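You operate a simulated robot arm through the tools that you are given. There is no shell and no other tool. Be economical: measure what you need, move in short steps, check, and stop when the job is done.

Carry out the task below with a simulated robot arm. There is one attempt and no reset: what you move stays moved.

## Task
Put one of the measuring caps from the folding table on top of the purple pack there.

It is judged by the outcome, as a careful person would: the job done as asked, and still so three seconds after it is handed in. It fails if anything else is knocked over, pushed out of place, dropped, spilled or broken. A push-on lid holds only when it is set on centred and level and pressed home; a screw cap is set on level and turned clockwise until tight.

## Robot
A 6-joint arm with a two-finger parallel gripper, fixed in place. Base frame: the origin is at the foot of the arm, x ahead of it, y to its left, z up; the work surface is at about z = 0.86. Units: m, degrees, N and s.
With the tool pointing down near the work surface it reaches from about 0.26 to 0.68 m from the base axis. Its first joint turns from -66.0 to 66.0 degrees. Payload 2.9 kg.
Tool frame: the origin (TCP) lies between the finger pads and is the grasp point; the fingertips stand 0.03 m ahead of it; z points along the fingers, y is the line along which they close. The gripper opens to 0.11 m. The fingers are 0.02 m wide and 0.01 m thick; the gripper's body (0.048 by 0.112 m) begins 0.055 m behind the TCP.
Orientation is that of the tool frame in the base frame, as a unit quaternion [w, x, y, z]. With the fingers straight down and closing along the base's y, the tool's x points along the base's -x, its y along +y and its z along -z.

## Interface
- The arm moves only by the tool nudge_tool. Its argument "commands" is a list of rows, each a list of 5 numbers: the shift along the tool's x, y, z in units of 250 mm (1.0 is 250 mm), then the turn about the tool's z in units of 90 degrees (1.0 is 90 degrees), then the opening, from 0 (shut) to 1 (fully open). In form: [[x, y, z, twist, gripper], ...]. A call has 1 to 12 rows; each row is the pose to reach, as a shift and turn from the pose commanded when the call began, along the tool's axes at that moment. A call with a number of a shift or a turn outside -1 to 1 is refused whole. Each row takes 0.2 s and may step no farther than 0.05 m and 8.6 degrees from the row before; otherwise, or with a gripper value out of range, the whole call is refused. Where a pose cannot be reached the arm comes as near as it can. A force on the tool above 40 N (or 10 N above the force at the start of the call, whichever is more), or a blocked arm, ends the call early, and 0.2 s more pass. The fingers move at their own pace (about 0.108 m/s each) and stop on an object; they squeeze with about 27 N. The grip force told is the motor's: it shows also when the fingers shut on nothing. Time passes only in rows, and 0.2 s behind the last, so rows that repeat a pose let the fingers close. The reply holds the time, the measured pose of the TCP, the force on the tool along the base axes, the opening and the grip force, in the units named above and with some noise.
- Cameras (640 x 400 px; columns grow to the right, rows downward): "scene" is fixed at [0.082, 0.4336, 1.3971]; the picture's right is [-0.72, -0.69, 0.00], its down [-0.32, 0.34, -0.88] and it looks along [0.61, -0.64, -0.47] (base axes); focal length 328 px, centre (320, 200). "wrist" rides on the gripper at [-0.036, 0, -0.057] in the tool frame; the picture's right is [0.00, -1.00, 0.00], its down [0.97, 0.00, -0.24] and it looks along [0.24, 0.00, 0.97] (tool axes); focal length 218 px, centre (320, 200). There is no depth. A picture from a camera that has moved, and an enlarged one, comes with that camera's place and axes in the base frame and with its lens.
- capture(camera): a new picture of that camera. It takes no simulated time.
- enlarge(camera, box): a new picture of the part [left, top, right, bottom] of that camera's present view, enlarged. It takes no simulated time.
- sign_off(): hands the job in; it is judged then, once.

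Work in short steps. Places have to be worked out from the pictures, the camera data and where the tool is seen: move nearer, look again, correct. Check each grasp and each placing, and mend what went wrong. You have 90 turns and 36 pictures in all, those below and enlarged ones among them. Open the gripper and draw the arm clear of the work before you hand the job in, unless the task says otherwise; then end with one line.

The tools are called after ">>>" as a command line: name --pt "numbers of a row" for each row, then --argument value for the rest, lists and objects as JSON in quotes. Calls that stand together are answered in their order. nudge_tool: Moves the arm, as the interface text tells. Its arguments: {"type":"object","properties":{"commands":{"type":"array","items":{"type":"array","items":{"type":"number"}}}},"required":["commands"]} The other tools are called the same way: capture (camera) takes a picture; enlarge (camera, box) takes an enlarged picture of a part of a camera's view; sign_off () hands the job in.

At the start:

```text
clock: 0.0
tool_pos: [0.4698, 0.0027, 1.1529]
tool_rot: [0.0, -0.001, 1.0, 0.0]
force: [-0.1, 0.5, -0.1]
finger_gap: 0.1099
gripper_force: 0.0
```

scene: 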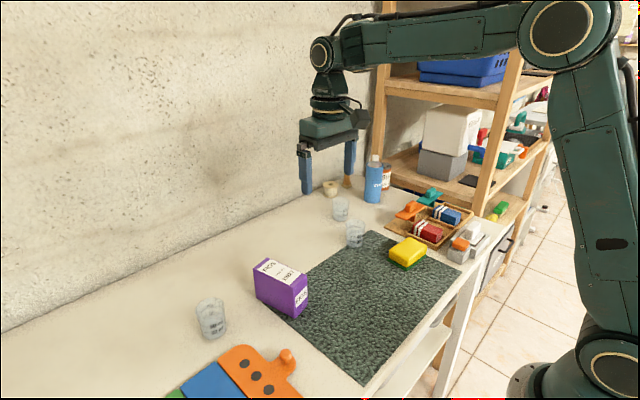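
wrist: 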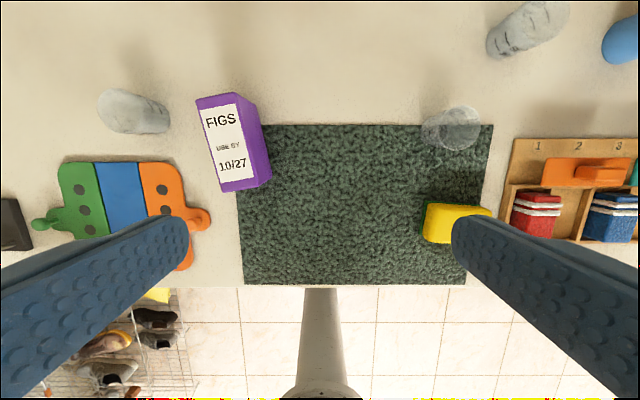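

Three translucent cup-like things are visible, along with the purple pack near the mat. I'll enlarge to identify the caps and see how they stand.

>>> enlarge --camera "scene" --box '[180, 240, 340, 340]'

>>> enlarge --camera "scene" --box '[300, 150, 460, 250]'

>>> enlarge --camera "wrist" --box '[80, 60, 320, 210]'

```text
4.00 times, centred on (260, 290) of scene
camera zoom: at [0.082, 0.4336, 1.3971], right [-0.72, -0.69, 0.0], down [-0.32, 0.34, -0.88], along [0.61, -0.64, -0.47], focal length 1312 px, centre (560, -160)
```

zoom: 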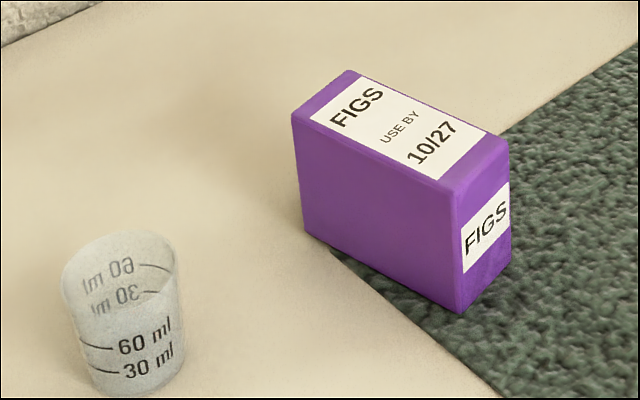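

```text
4.00 times, centred on (380, 200) of scene
camera zoom: at [0.082, 0.4336, 1.3971], right [-0.72, -0.69, 0.0], down [-0.32, 0.34, -0.88], along [0.61, -0.64, -0.47], focal length 1312 px, centre (80, 200)
```

zoom: 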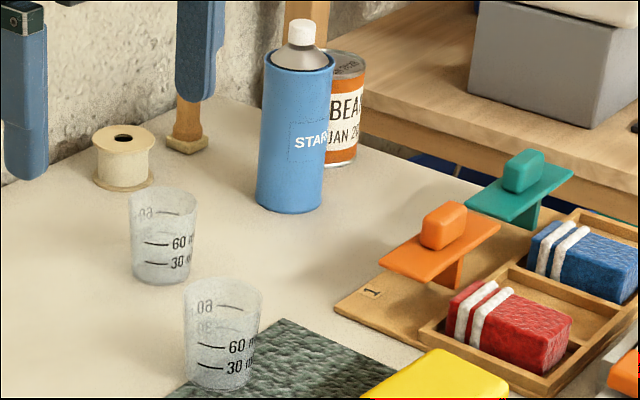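

```text
2.67 times, centred on (200, 135) of wrist
camera zoom: at [0.5063, 0.0021, 1.2092], right [0.0, -1.0, 0.0], down [-0.97, 0.0, 0.24], along [-0.24, 0.0, -0.97], focal length 582 px, centre (640, 373)
```

zoom: 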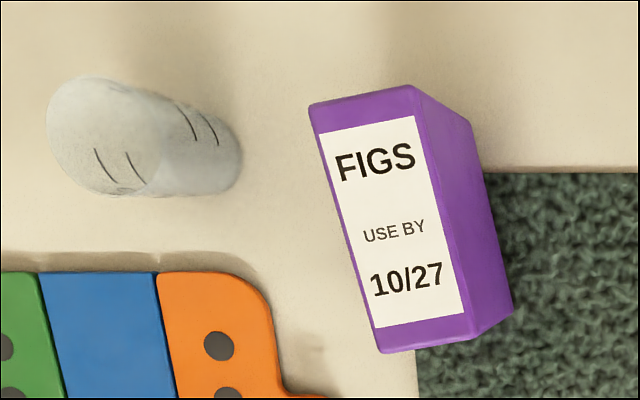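

The caps are open-top cups about 55 mm wide and 65 mm tall. The left one stands at about (0.548, 0.250), and the pack top is at about (0.507, 0.110, 0.943). I'll move above the left cup and look again.

>>> nudge_tool --pt "-0.05 0.165 0.06 0 1" --pt "-0.1 0.33 0.12 0 1" --pt "-0.15 0.495 0.18 0 1" --pt "-0.2 0.66 0.24 0 1" --pt "-0.25 0.825 0.3 0 1" --pt "-0.304 0.988 0.36 0 1" --pt "-0.304 0.988 0.36 0 1"

>>> capture --camera "wrist"

>>> capture --camera "scene"

```text
clock: 1.6
tool_pos: [0.5477, 0.2503, 1.0622]
tool_rot: [0.001, 0.0, 1.0, 0.0]
force: [-0.3, 0.7, -0.7]
finger_gap: 0.11
gripper_force: 0.2
```

```text
30 pictures are left
camera wrist: at [0.5837, 0.2491, 1.1188], right [0.0, -1.0, 0.0], down [-0.97, 0.0, 0.24], along [-0.24, 0.0, -0.97], focal length 218 px, centre (320, 200)
```

wrist: 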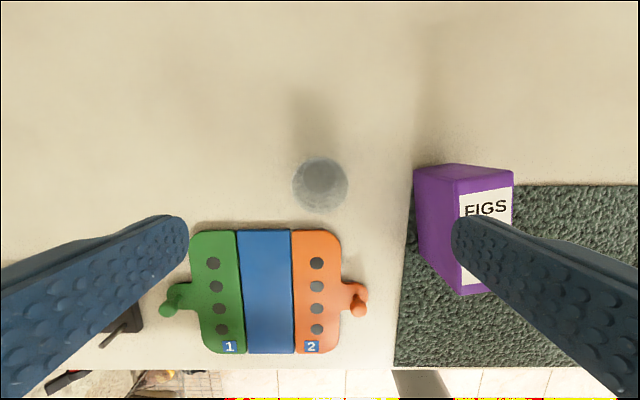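

```text
29 pictures are left
```

scene: 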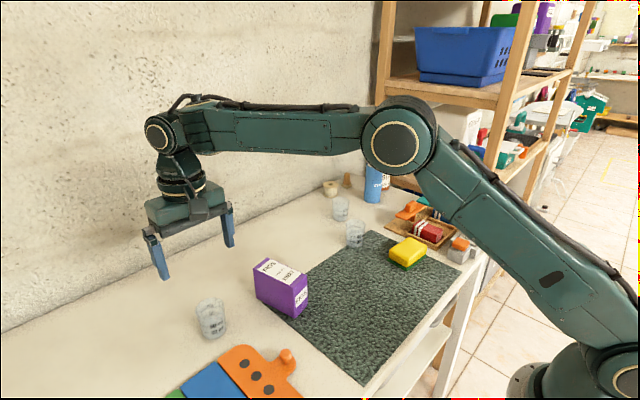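

The cup is centred in y, so I'll enlarge once to refine x.

>>> enlarge --camera "wrist" --box '[256, 140, 384, 220]'

```text
5.00 times, centred on (320, 180) of wrist
camera zoom: at [0.5837, 0.2491, 1.1188], right [0.0, -1.0, 0.0], down [-0.97, 0.0, 0.24], along [-0.24, 0.0, -0.97], focal length 1091 px, centre (320, 300)
```

zoom: 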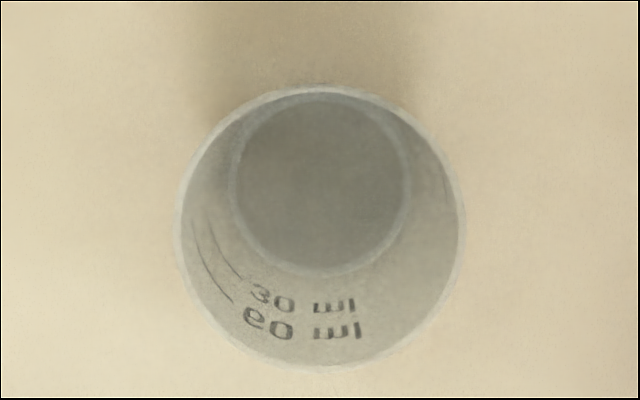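

The cup axis is at x≈0.548, y≈0.250, with the rim at z≈0.917 and a diameter of about 54 mm. I'll descend to z≈0.902 around it.

>>> nudge_tool --pt "0 0 0.16 0 1" --pt "0 0 0.32 0 1" --pt "0 0 0.48 0 1" --pt "0 0 0.58 0 1" --pt "0 0 0.64 0 1" --pt "0 0 0.64 0 1"

>>> capture --camera "wrist"

```text
clock: 3.0
tool_pos: [0.5457, 0.2508, 0.9006]
tool_rot: [0.0, 0.0, 1.0, 0.0]
force: [0.2, 0.6, 0.4]
finger_gap: 0.1098
gripper_force: 0.0
```

```text
27 pictures are left
camera wrist: at [0.5825, 0.2485, 0.9585], right [0.0, -1.0, 0.0], down [-0.97, 0.0, 0.24], along [-0.24, 0.0, -0.97], focal length 218 px, centre (320, 200)
```

wrist: 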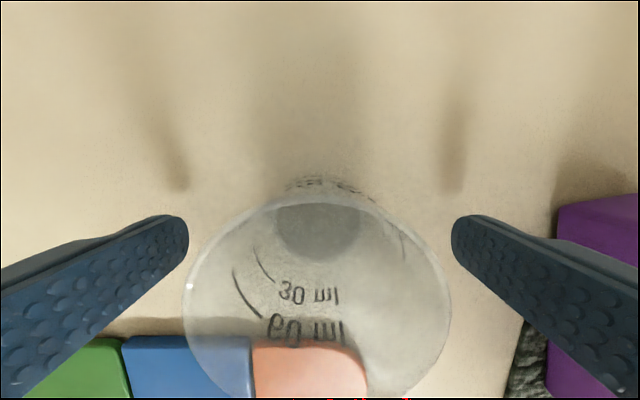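

The cup is centred between the fingers, so I'll close on it.

>>> nudge_tool --pt "0 0 0 0 0.6" --pt "0 0 0 0 0.4" --pt "0 0 0 0 0.3" --pt "0 0 0 0 0.3" --pt "0 0 0 0 0.3"

```text
clock: 4.2
tool_pos: [0.5462, 0.2494, 0.9018]
tool_rot: [0.0, 0.001, 1.0, 0.0]
force: [-0.1, 0.2, 1.2]
finger_gap: 0.0484
gripper_force: 27.1
```

Gripped at 48 mm. I'll lift slightly and look.

>>> nudge_tool --pt "0 0 -0.08 0 0.2" --pt "0 0 -0.2 0 0.2" --pt "0 0 -0.4 0 0.2" --pt "0 0 -0.52 0 0.2" --pt "0 0 -0.52 0 0.2"

>>> capture --camera "wrist"

>>> enlarge --camera "scene" --box '[120, 200, 340, 338]'

```text
clock: 5.4
tool_pos: [0.5445, 0.2498, 1.0317]
tool_rot: [0.0, 0.0, 1.0, 0.0]
force: [-1.0, 0.2, 1.0]
finger_gap: 0.0479
gripper_force: 26.5
```

```text
26 pictures are left
camera wrist: at [0.5813, 0.2487, 1.0894], right [0.0, -1.0, 0.0], down [-0.97, 0.0, 0.24], along [-0.24, 0.0, -0.97], focal length 218 px, centre (320, 200)
```

wrist: 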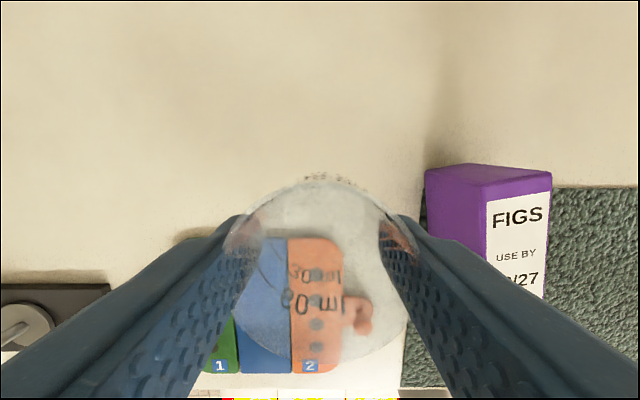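

```text
2.90 times, centred on (230, 269) of scene
camera zoom: at [0.082, 0.4336, 1.3971], right [-0.72, -0.69, 0.0], down [-0.32, 0.34, -0.88], along [0.61, -0.64, -0.47], focal length 951 px, centre (581, 0)
```

zoom: 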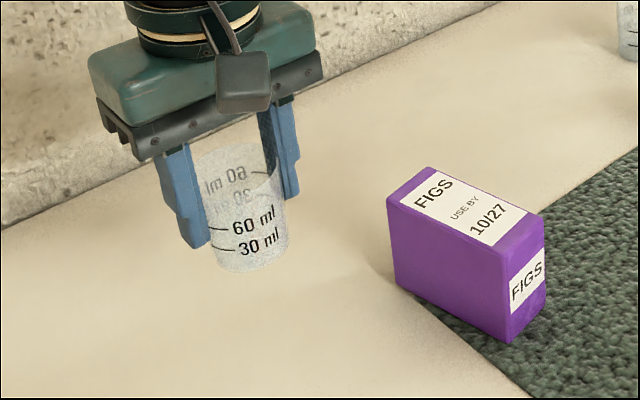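

The cup is held but may sit lower in the fingers than planned. I'll measure its bottom and rim closely.

>>> enlarge --camera "scene" --box '[150, 230, 246, 290]'

>>> enlarge --camera "wrist" --box '[200, 160, 440, 310]'

```text
6.67 times, centred on (198, 260) of scene
camera zoom: at [0.082, 0.4336, 1.3971], right [-0.72, -0.69, 0.0], down [-0.32, 0.34, -0.88], along [0.61, -0.64, -0.47], focal length 2187 px, centre (1133, -200)
```

zoom: 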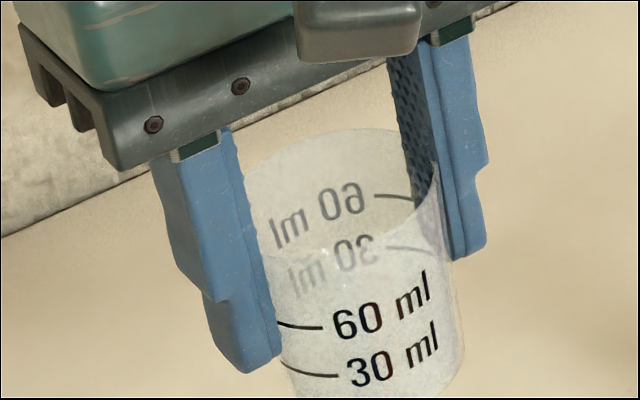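

```text
2.67 times, centred on (320, 235) of wrist
camera zoom: at [0.5813, 0.2487, 1.0894], right [0.0, -1.0, 0.0], down [-0.97, 0.0, 0.24], along [-0.24, 0.0, -0.97], focal length 582 px, centre (320, 107)
```

zoom: 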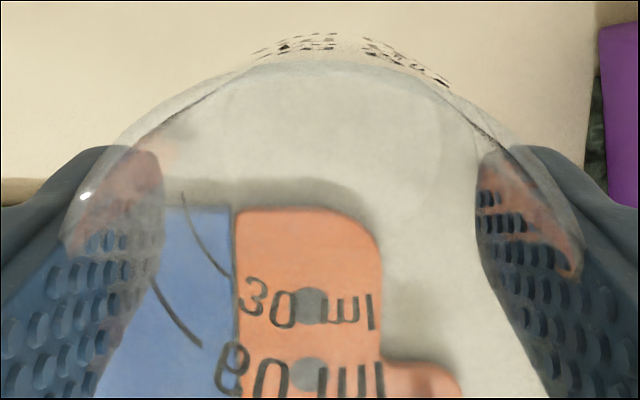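

The cup slid down about 14 mm in the grip, so its bottom is now about 55 mm below the TCP, but it is level and centred. I'll raise a bit more, carry it gently over the pack and recheck for slip.

>>> nudge_tool --pt "0 0 -0.06 0 0.2" --pt "0 0 -0.12 0 0.2" --pt "0.02 -0.08 -0.12 0 0.2" --pt "0.05 -0.18 -0.12 0 0.2" --pt "0.08 -0.3 -0.12 0 0.2" --pt "0.11 -0.41 -0.12 0 0.2" --pt "0.135 -0.5 -0.12 0 0.2" --pt "0.151 -0.56 -0.12 0 0.2" --pt "0.151 -0.56 -0.12 0 0.2"

>>> capture --camera "wrist"

>>> enlarge --camera "scene" --box '[216, 200, 344, 320]'

```text
clock: 7.4
tool_pos: [0.5069, 0.1081, 1.0633]
tool_rot: [0.0, 0.0, 1.0, 0.0]
force: [0.2, 0.1, -0.3]
finger_gap: 0.0476
gripper_force: 26.8
```

```text
22 pictures are left
camera wrist: at [0.5435, 0.108, 1.1197], right [0.0, -1.0, 0.0], down [-0.97, 0.0, 0.24], along [-0.24, 0.0, -0.97], focal length 218 px, centre (320, 200)
```

wrist: 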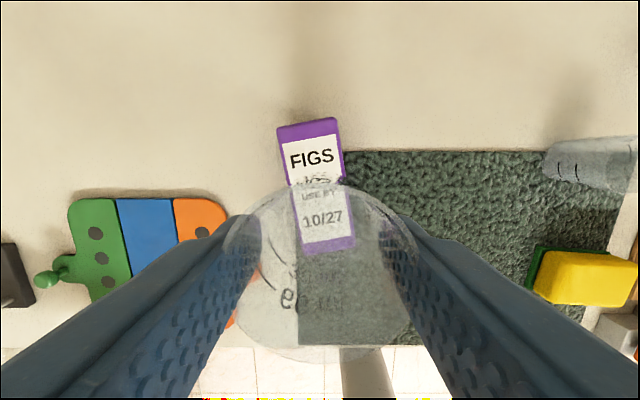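

```text
3.33 times, centred on (280, 260) of scene
camera zoom: at [0.082, 0.4336, 1.3971], right [-0.72, -0.69, 0.0], down [-0.32, 0.34, -0.88], along [0.61, -0.64, -0.47], focal length 1094 px, centre (453, 0)
```

zoom: 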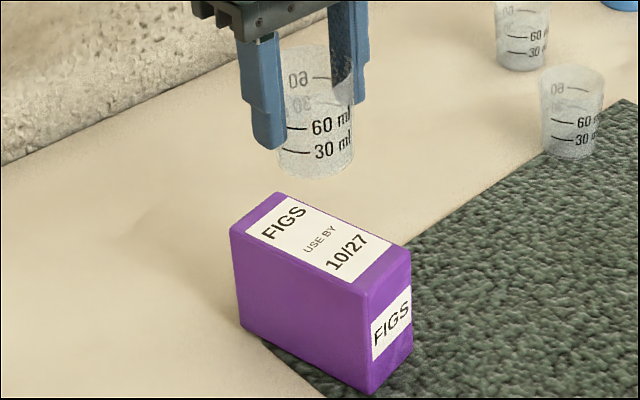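

The pack top is centred at (0.5085, 0.110) with the cup just above it, and slip is negligible. I'll correct y by 2 mm and descend to just above contact.

>>> nudge_tool --pt "-0.004 0.008 0.07 0 0.2" --pt "-0.004 0.008 0.14 0 0.2" --pt "-0.004 0.008 0.2 0 0.2" --pt "-0.004 0.008 0.2 0 0.2"

>>> enlarge --camera "scene" --box '[232, 220, 328, 280]'

```text
clock: 8.4
tool_pos: [0.5078, 0.1122, 1.0128]
tool_rot: [0.0, 0.0, 1.0, -0.001]
force: [0.5, -0.2, -0.5]
finger_gap: 0.0478
gripper_force: 26.8
```

```text
6.67 times, centred on (280, 250) of scene
camera zoom: at [0.082, 0.4336, 1.3971], right [-0.72, -0.69, 0.0], down [-0.32, 0.34, -0.88], along [0.61, -0.64, -0.47], focal length 2187 px, centre (587, -133)
```

zoom: 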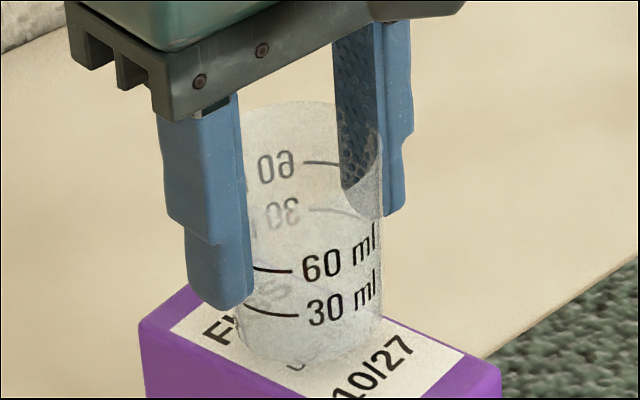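

The cup bottom is about 7 mm above the pack and centred. I'll lower it in small steps and watch the force.

>>> nudge_tool --pt "0 0 0.008 0 0.2" --pt "0 0 0.016 0 0.2" --pt "0 0 0.02 0 0.2" --pt "0 0 0.02 0 0.2"

```text
clock: 9.4
tool_pos: [0.5089, 0.1124, 1.0077]
tool_rot: [0.0, 0.001, 1.0, 0.0]
force: [0.3, -0.3, 0.1]
finger_gap: 0.0476
gripper_force: 27.2
```

No contact yet, so I'll continue in 1 mm steps.

>>> nudge_tool --pt "0 0 0.004 0 0.2" --pt "0 0 0.008 0 0.2" --pt "0 0 0.012 0 0.2" --pt "0 0 0.012 0 0.2"

>>> enlarge --camera "scene" --box '[232, 230, 328, 290]'

```text
clock: 10.4
tool_pos: [0.5086, 0.1121, 1.0035]
tool_rot: [0.0, 0.001, 1.0, 0.0]
force: [0.1, 0.0, 1.5]
finger_gap: 0.0481
gripper_force: 27.5
```

```text
6.67 times, centred on (280, 260) of scene
camera zoom: at [0.082, 0.4336, 1.3971], right [-0.72, -0.69, 0.0], down [-0.32, 0.34, -0.88], along [0.61, -0.64, -0.47], focal length 2187 px, centre (587, -200)
```

zoom: 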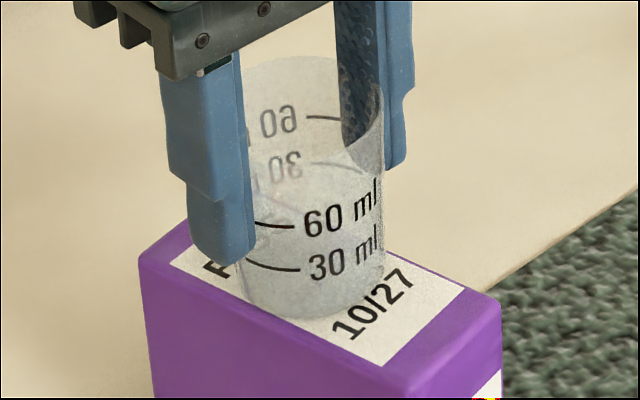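

It looks at contact, with force rising slightly. I'll take two more 1 mm steps to confirm.

>>> nudge_tool --pt "0 0 0.004 0 0.2" --pt "0 0 0.008 0 0.2" --pt "0 0 0.008 0 0.2"

```text
clock: 11.2
tool_pos: [0.509, 0.112, 1.0038]
tool_rot: [0.002, 0.0, 1.0, 0.0]
force: [-1.8, -2.6, 18.8]
finger_gap: 0.0476
gripper_force: 27.1
```

Contact is firm at about 19 N. I'll ease off the push, then open the fingers slowly.

>>> nudge_tool --pt "0 0 -0.004 0 0.2" --pt "0 0 -0.007 0 0.2" --pt "0 0 -0.007 0 0.2"

```text
clock: 12.0
tool_pos: [0.5093, 0.1107, 1.0034]
tool_rot: [0.0, 0.0, 1.0, 0.0]
force: [3.5, 0.0, 5.4]
finger_gap: 0.048
gripper_force: 27.5
```

The load is down to about 5 N, so I'll open gradually.

>>> nudge_tool --pt "0 0 0 0 0.45" --pt "0 0 0 0 0.5" --pt "0 0 0 0 0.6" --pt "0 0 0 0 0.75" --pt "0 0 0 0 0.75"

>>> enlarge --camera "scene" --box '[216, 220, 344, 300]'

>>> capture --camera "wrist"

```text
clock: 13.2
tool_pos: [0.5094, 0.1122, 1.0037]
tool_rot: [0.0, 0.0, 1.0, 0.0]
force: [0.8, -0.5, -0.4]
finger_gap: 0.0825
gripper_force: 0.2
```

```text
5.00 times, centred on (280, 260) of scene
camera zoom: at [0.082, 0.4336, 1.3971], right [-0.72, -0.69, 0.0], down [-0.32, 0.34, -0.88], along [0.61, -0.64, -0.47], focal length 1640 px, centre (520, -100)
```

zoom: 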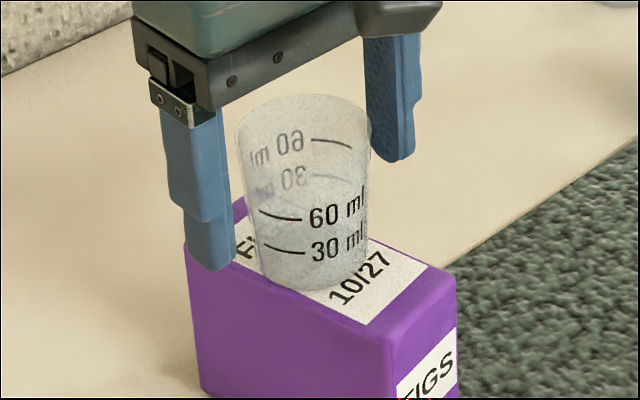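

```text
17 pictures are left
camera wrist: at [0.5455, 0.111, 1.0608], right [0.0, -1.0, 0.0], down [-0.97, 0.0, 0.24], along [-0.24, 0.0, -0.97], focal length 218 px, centre (320, 200)
```

wrist: 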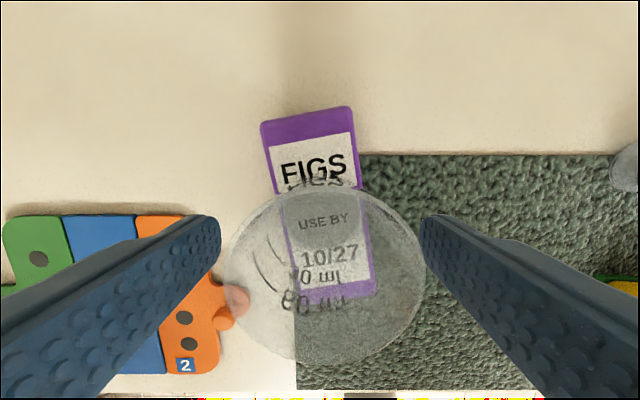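

The cup stands upright and centred on the pack with the fingers clear of it. I'll open fully and raise straight up, then away.

>>> nudge_tool --pt "0 0 0 0 1" --pt "0 0 -0.06 0 1" --pt "0 0 -0.18 0 1" --pt "0 0 -0.34 0 1" --pt "0 0 -0.5 0 1" --pt "0 -0.15 -0.6 0 1" --pt "0 -0.33 -0.65 0 1" --pt "0 -0.5 -0.65 0 1" --pt "0 -0.5 -0.65 0 1"

>>> capture --camera "scene"

>>> capture --camera "wrist"

```text
clock: 15.2
tool_pos: [0.5092, -0.0133, 1.1663]
tool_rot: [0.0, 0.001, 1.0, 0.0]
force: [-0.4, 0.2, 0.1]
finger_gap: 0.1102
gripper_force: 0.0
```

```text
16 pictures are left
```

scene: 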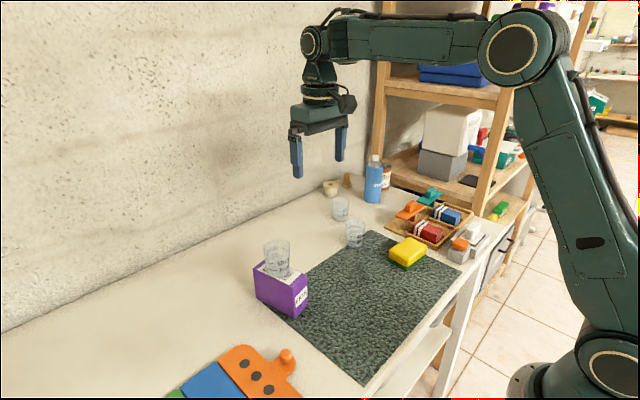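

```text
15 pictures are left
camera wrist: at [0.5457, -0.0139, 1.2239], right [0.0, -1.0, 0.0], down [-0.97, 0.0, 0.24], along [-0.24, 0.0, -0.97], focal length 218 px, centre (320, 200)
```

wrist: 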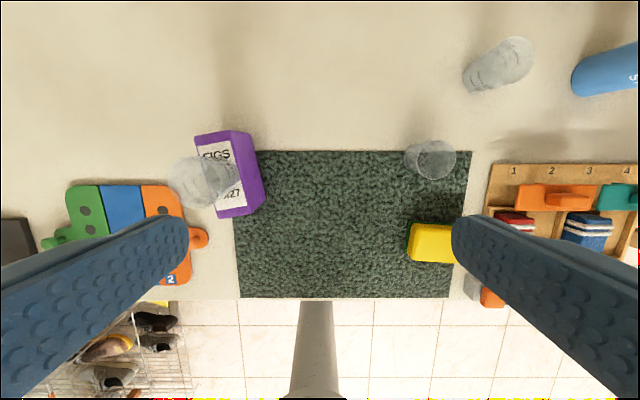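

The cap stands on the purple pack, nothing else has moved, and the arm is clear. I'll hand in the job.

>>> sign_off

```text
The job is handed in.
```

One measuring cap is standing upright and centred on top of the purple pack, nothing else was disturbed, and the job is handed in.
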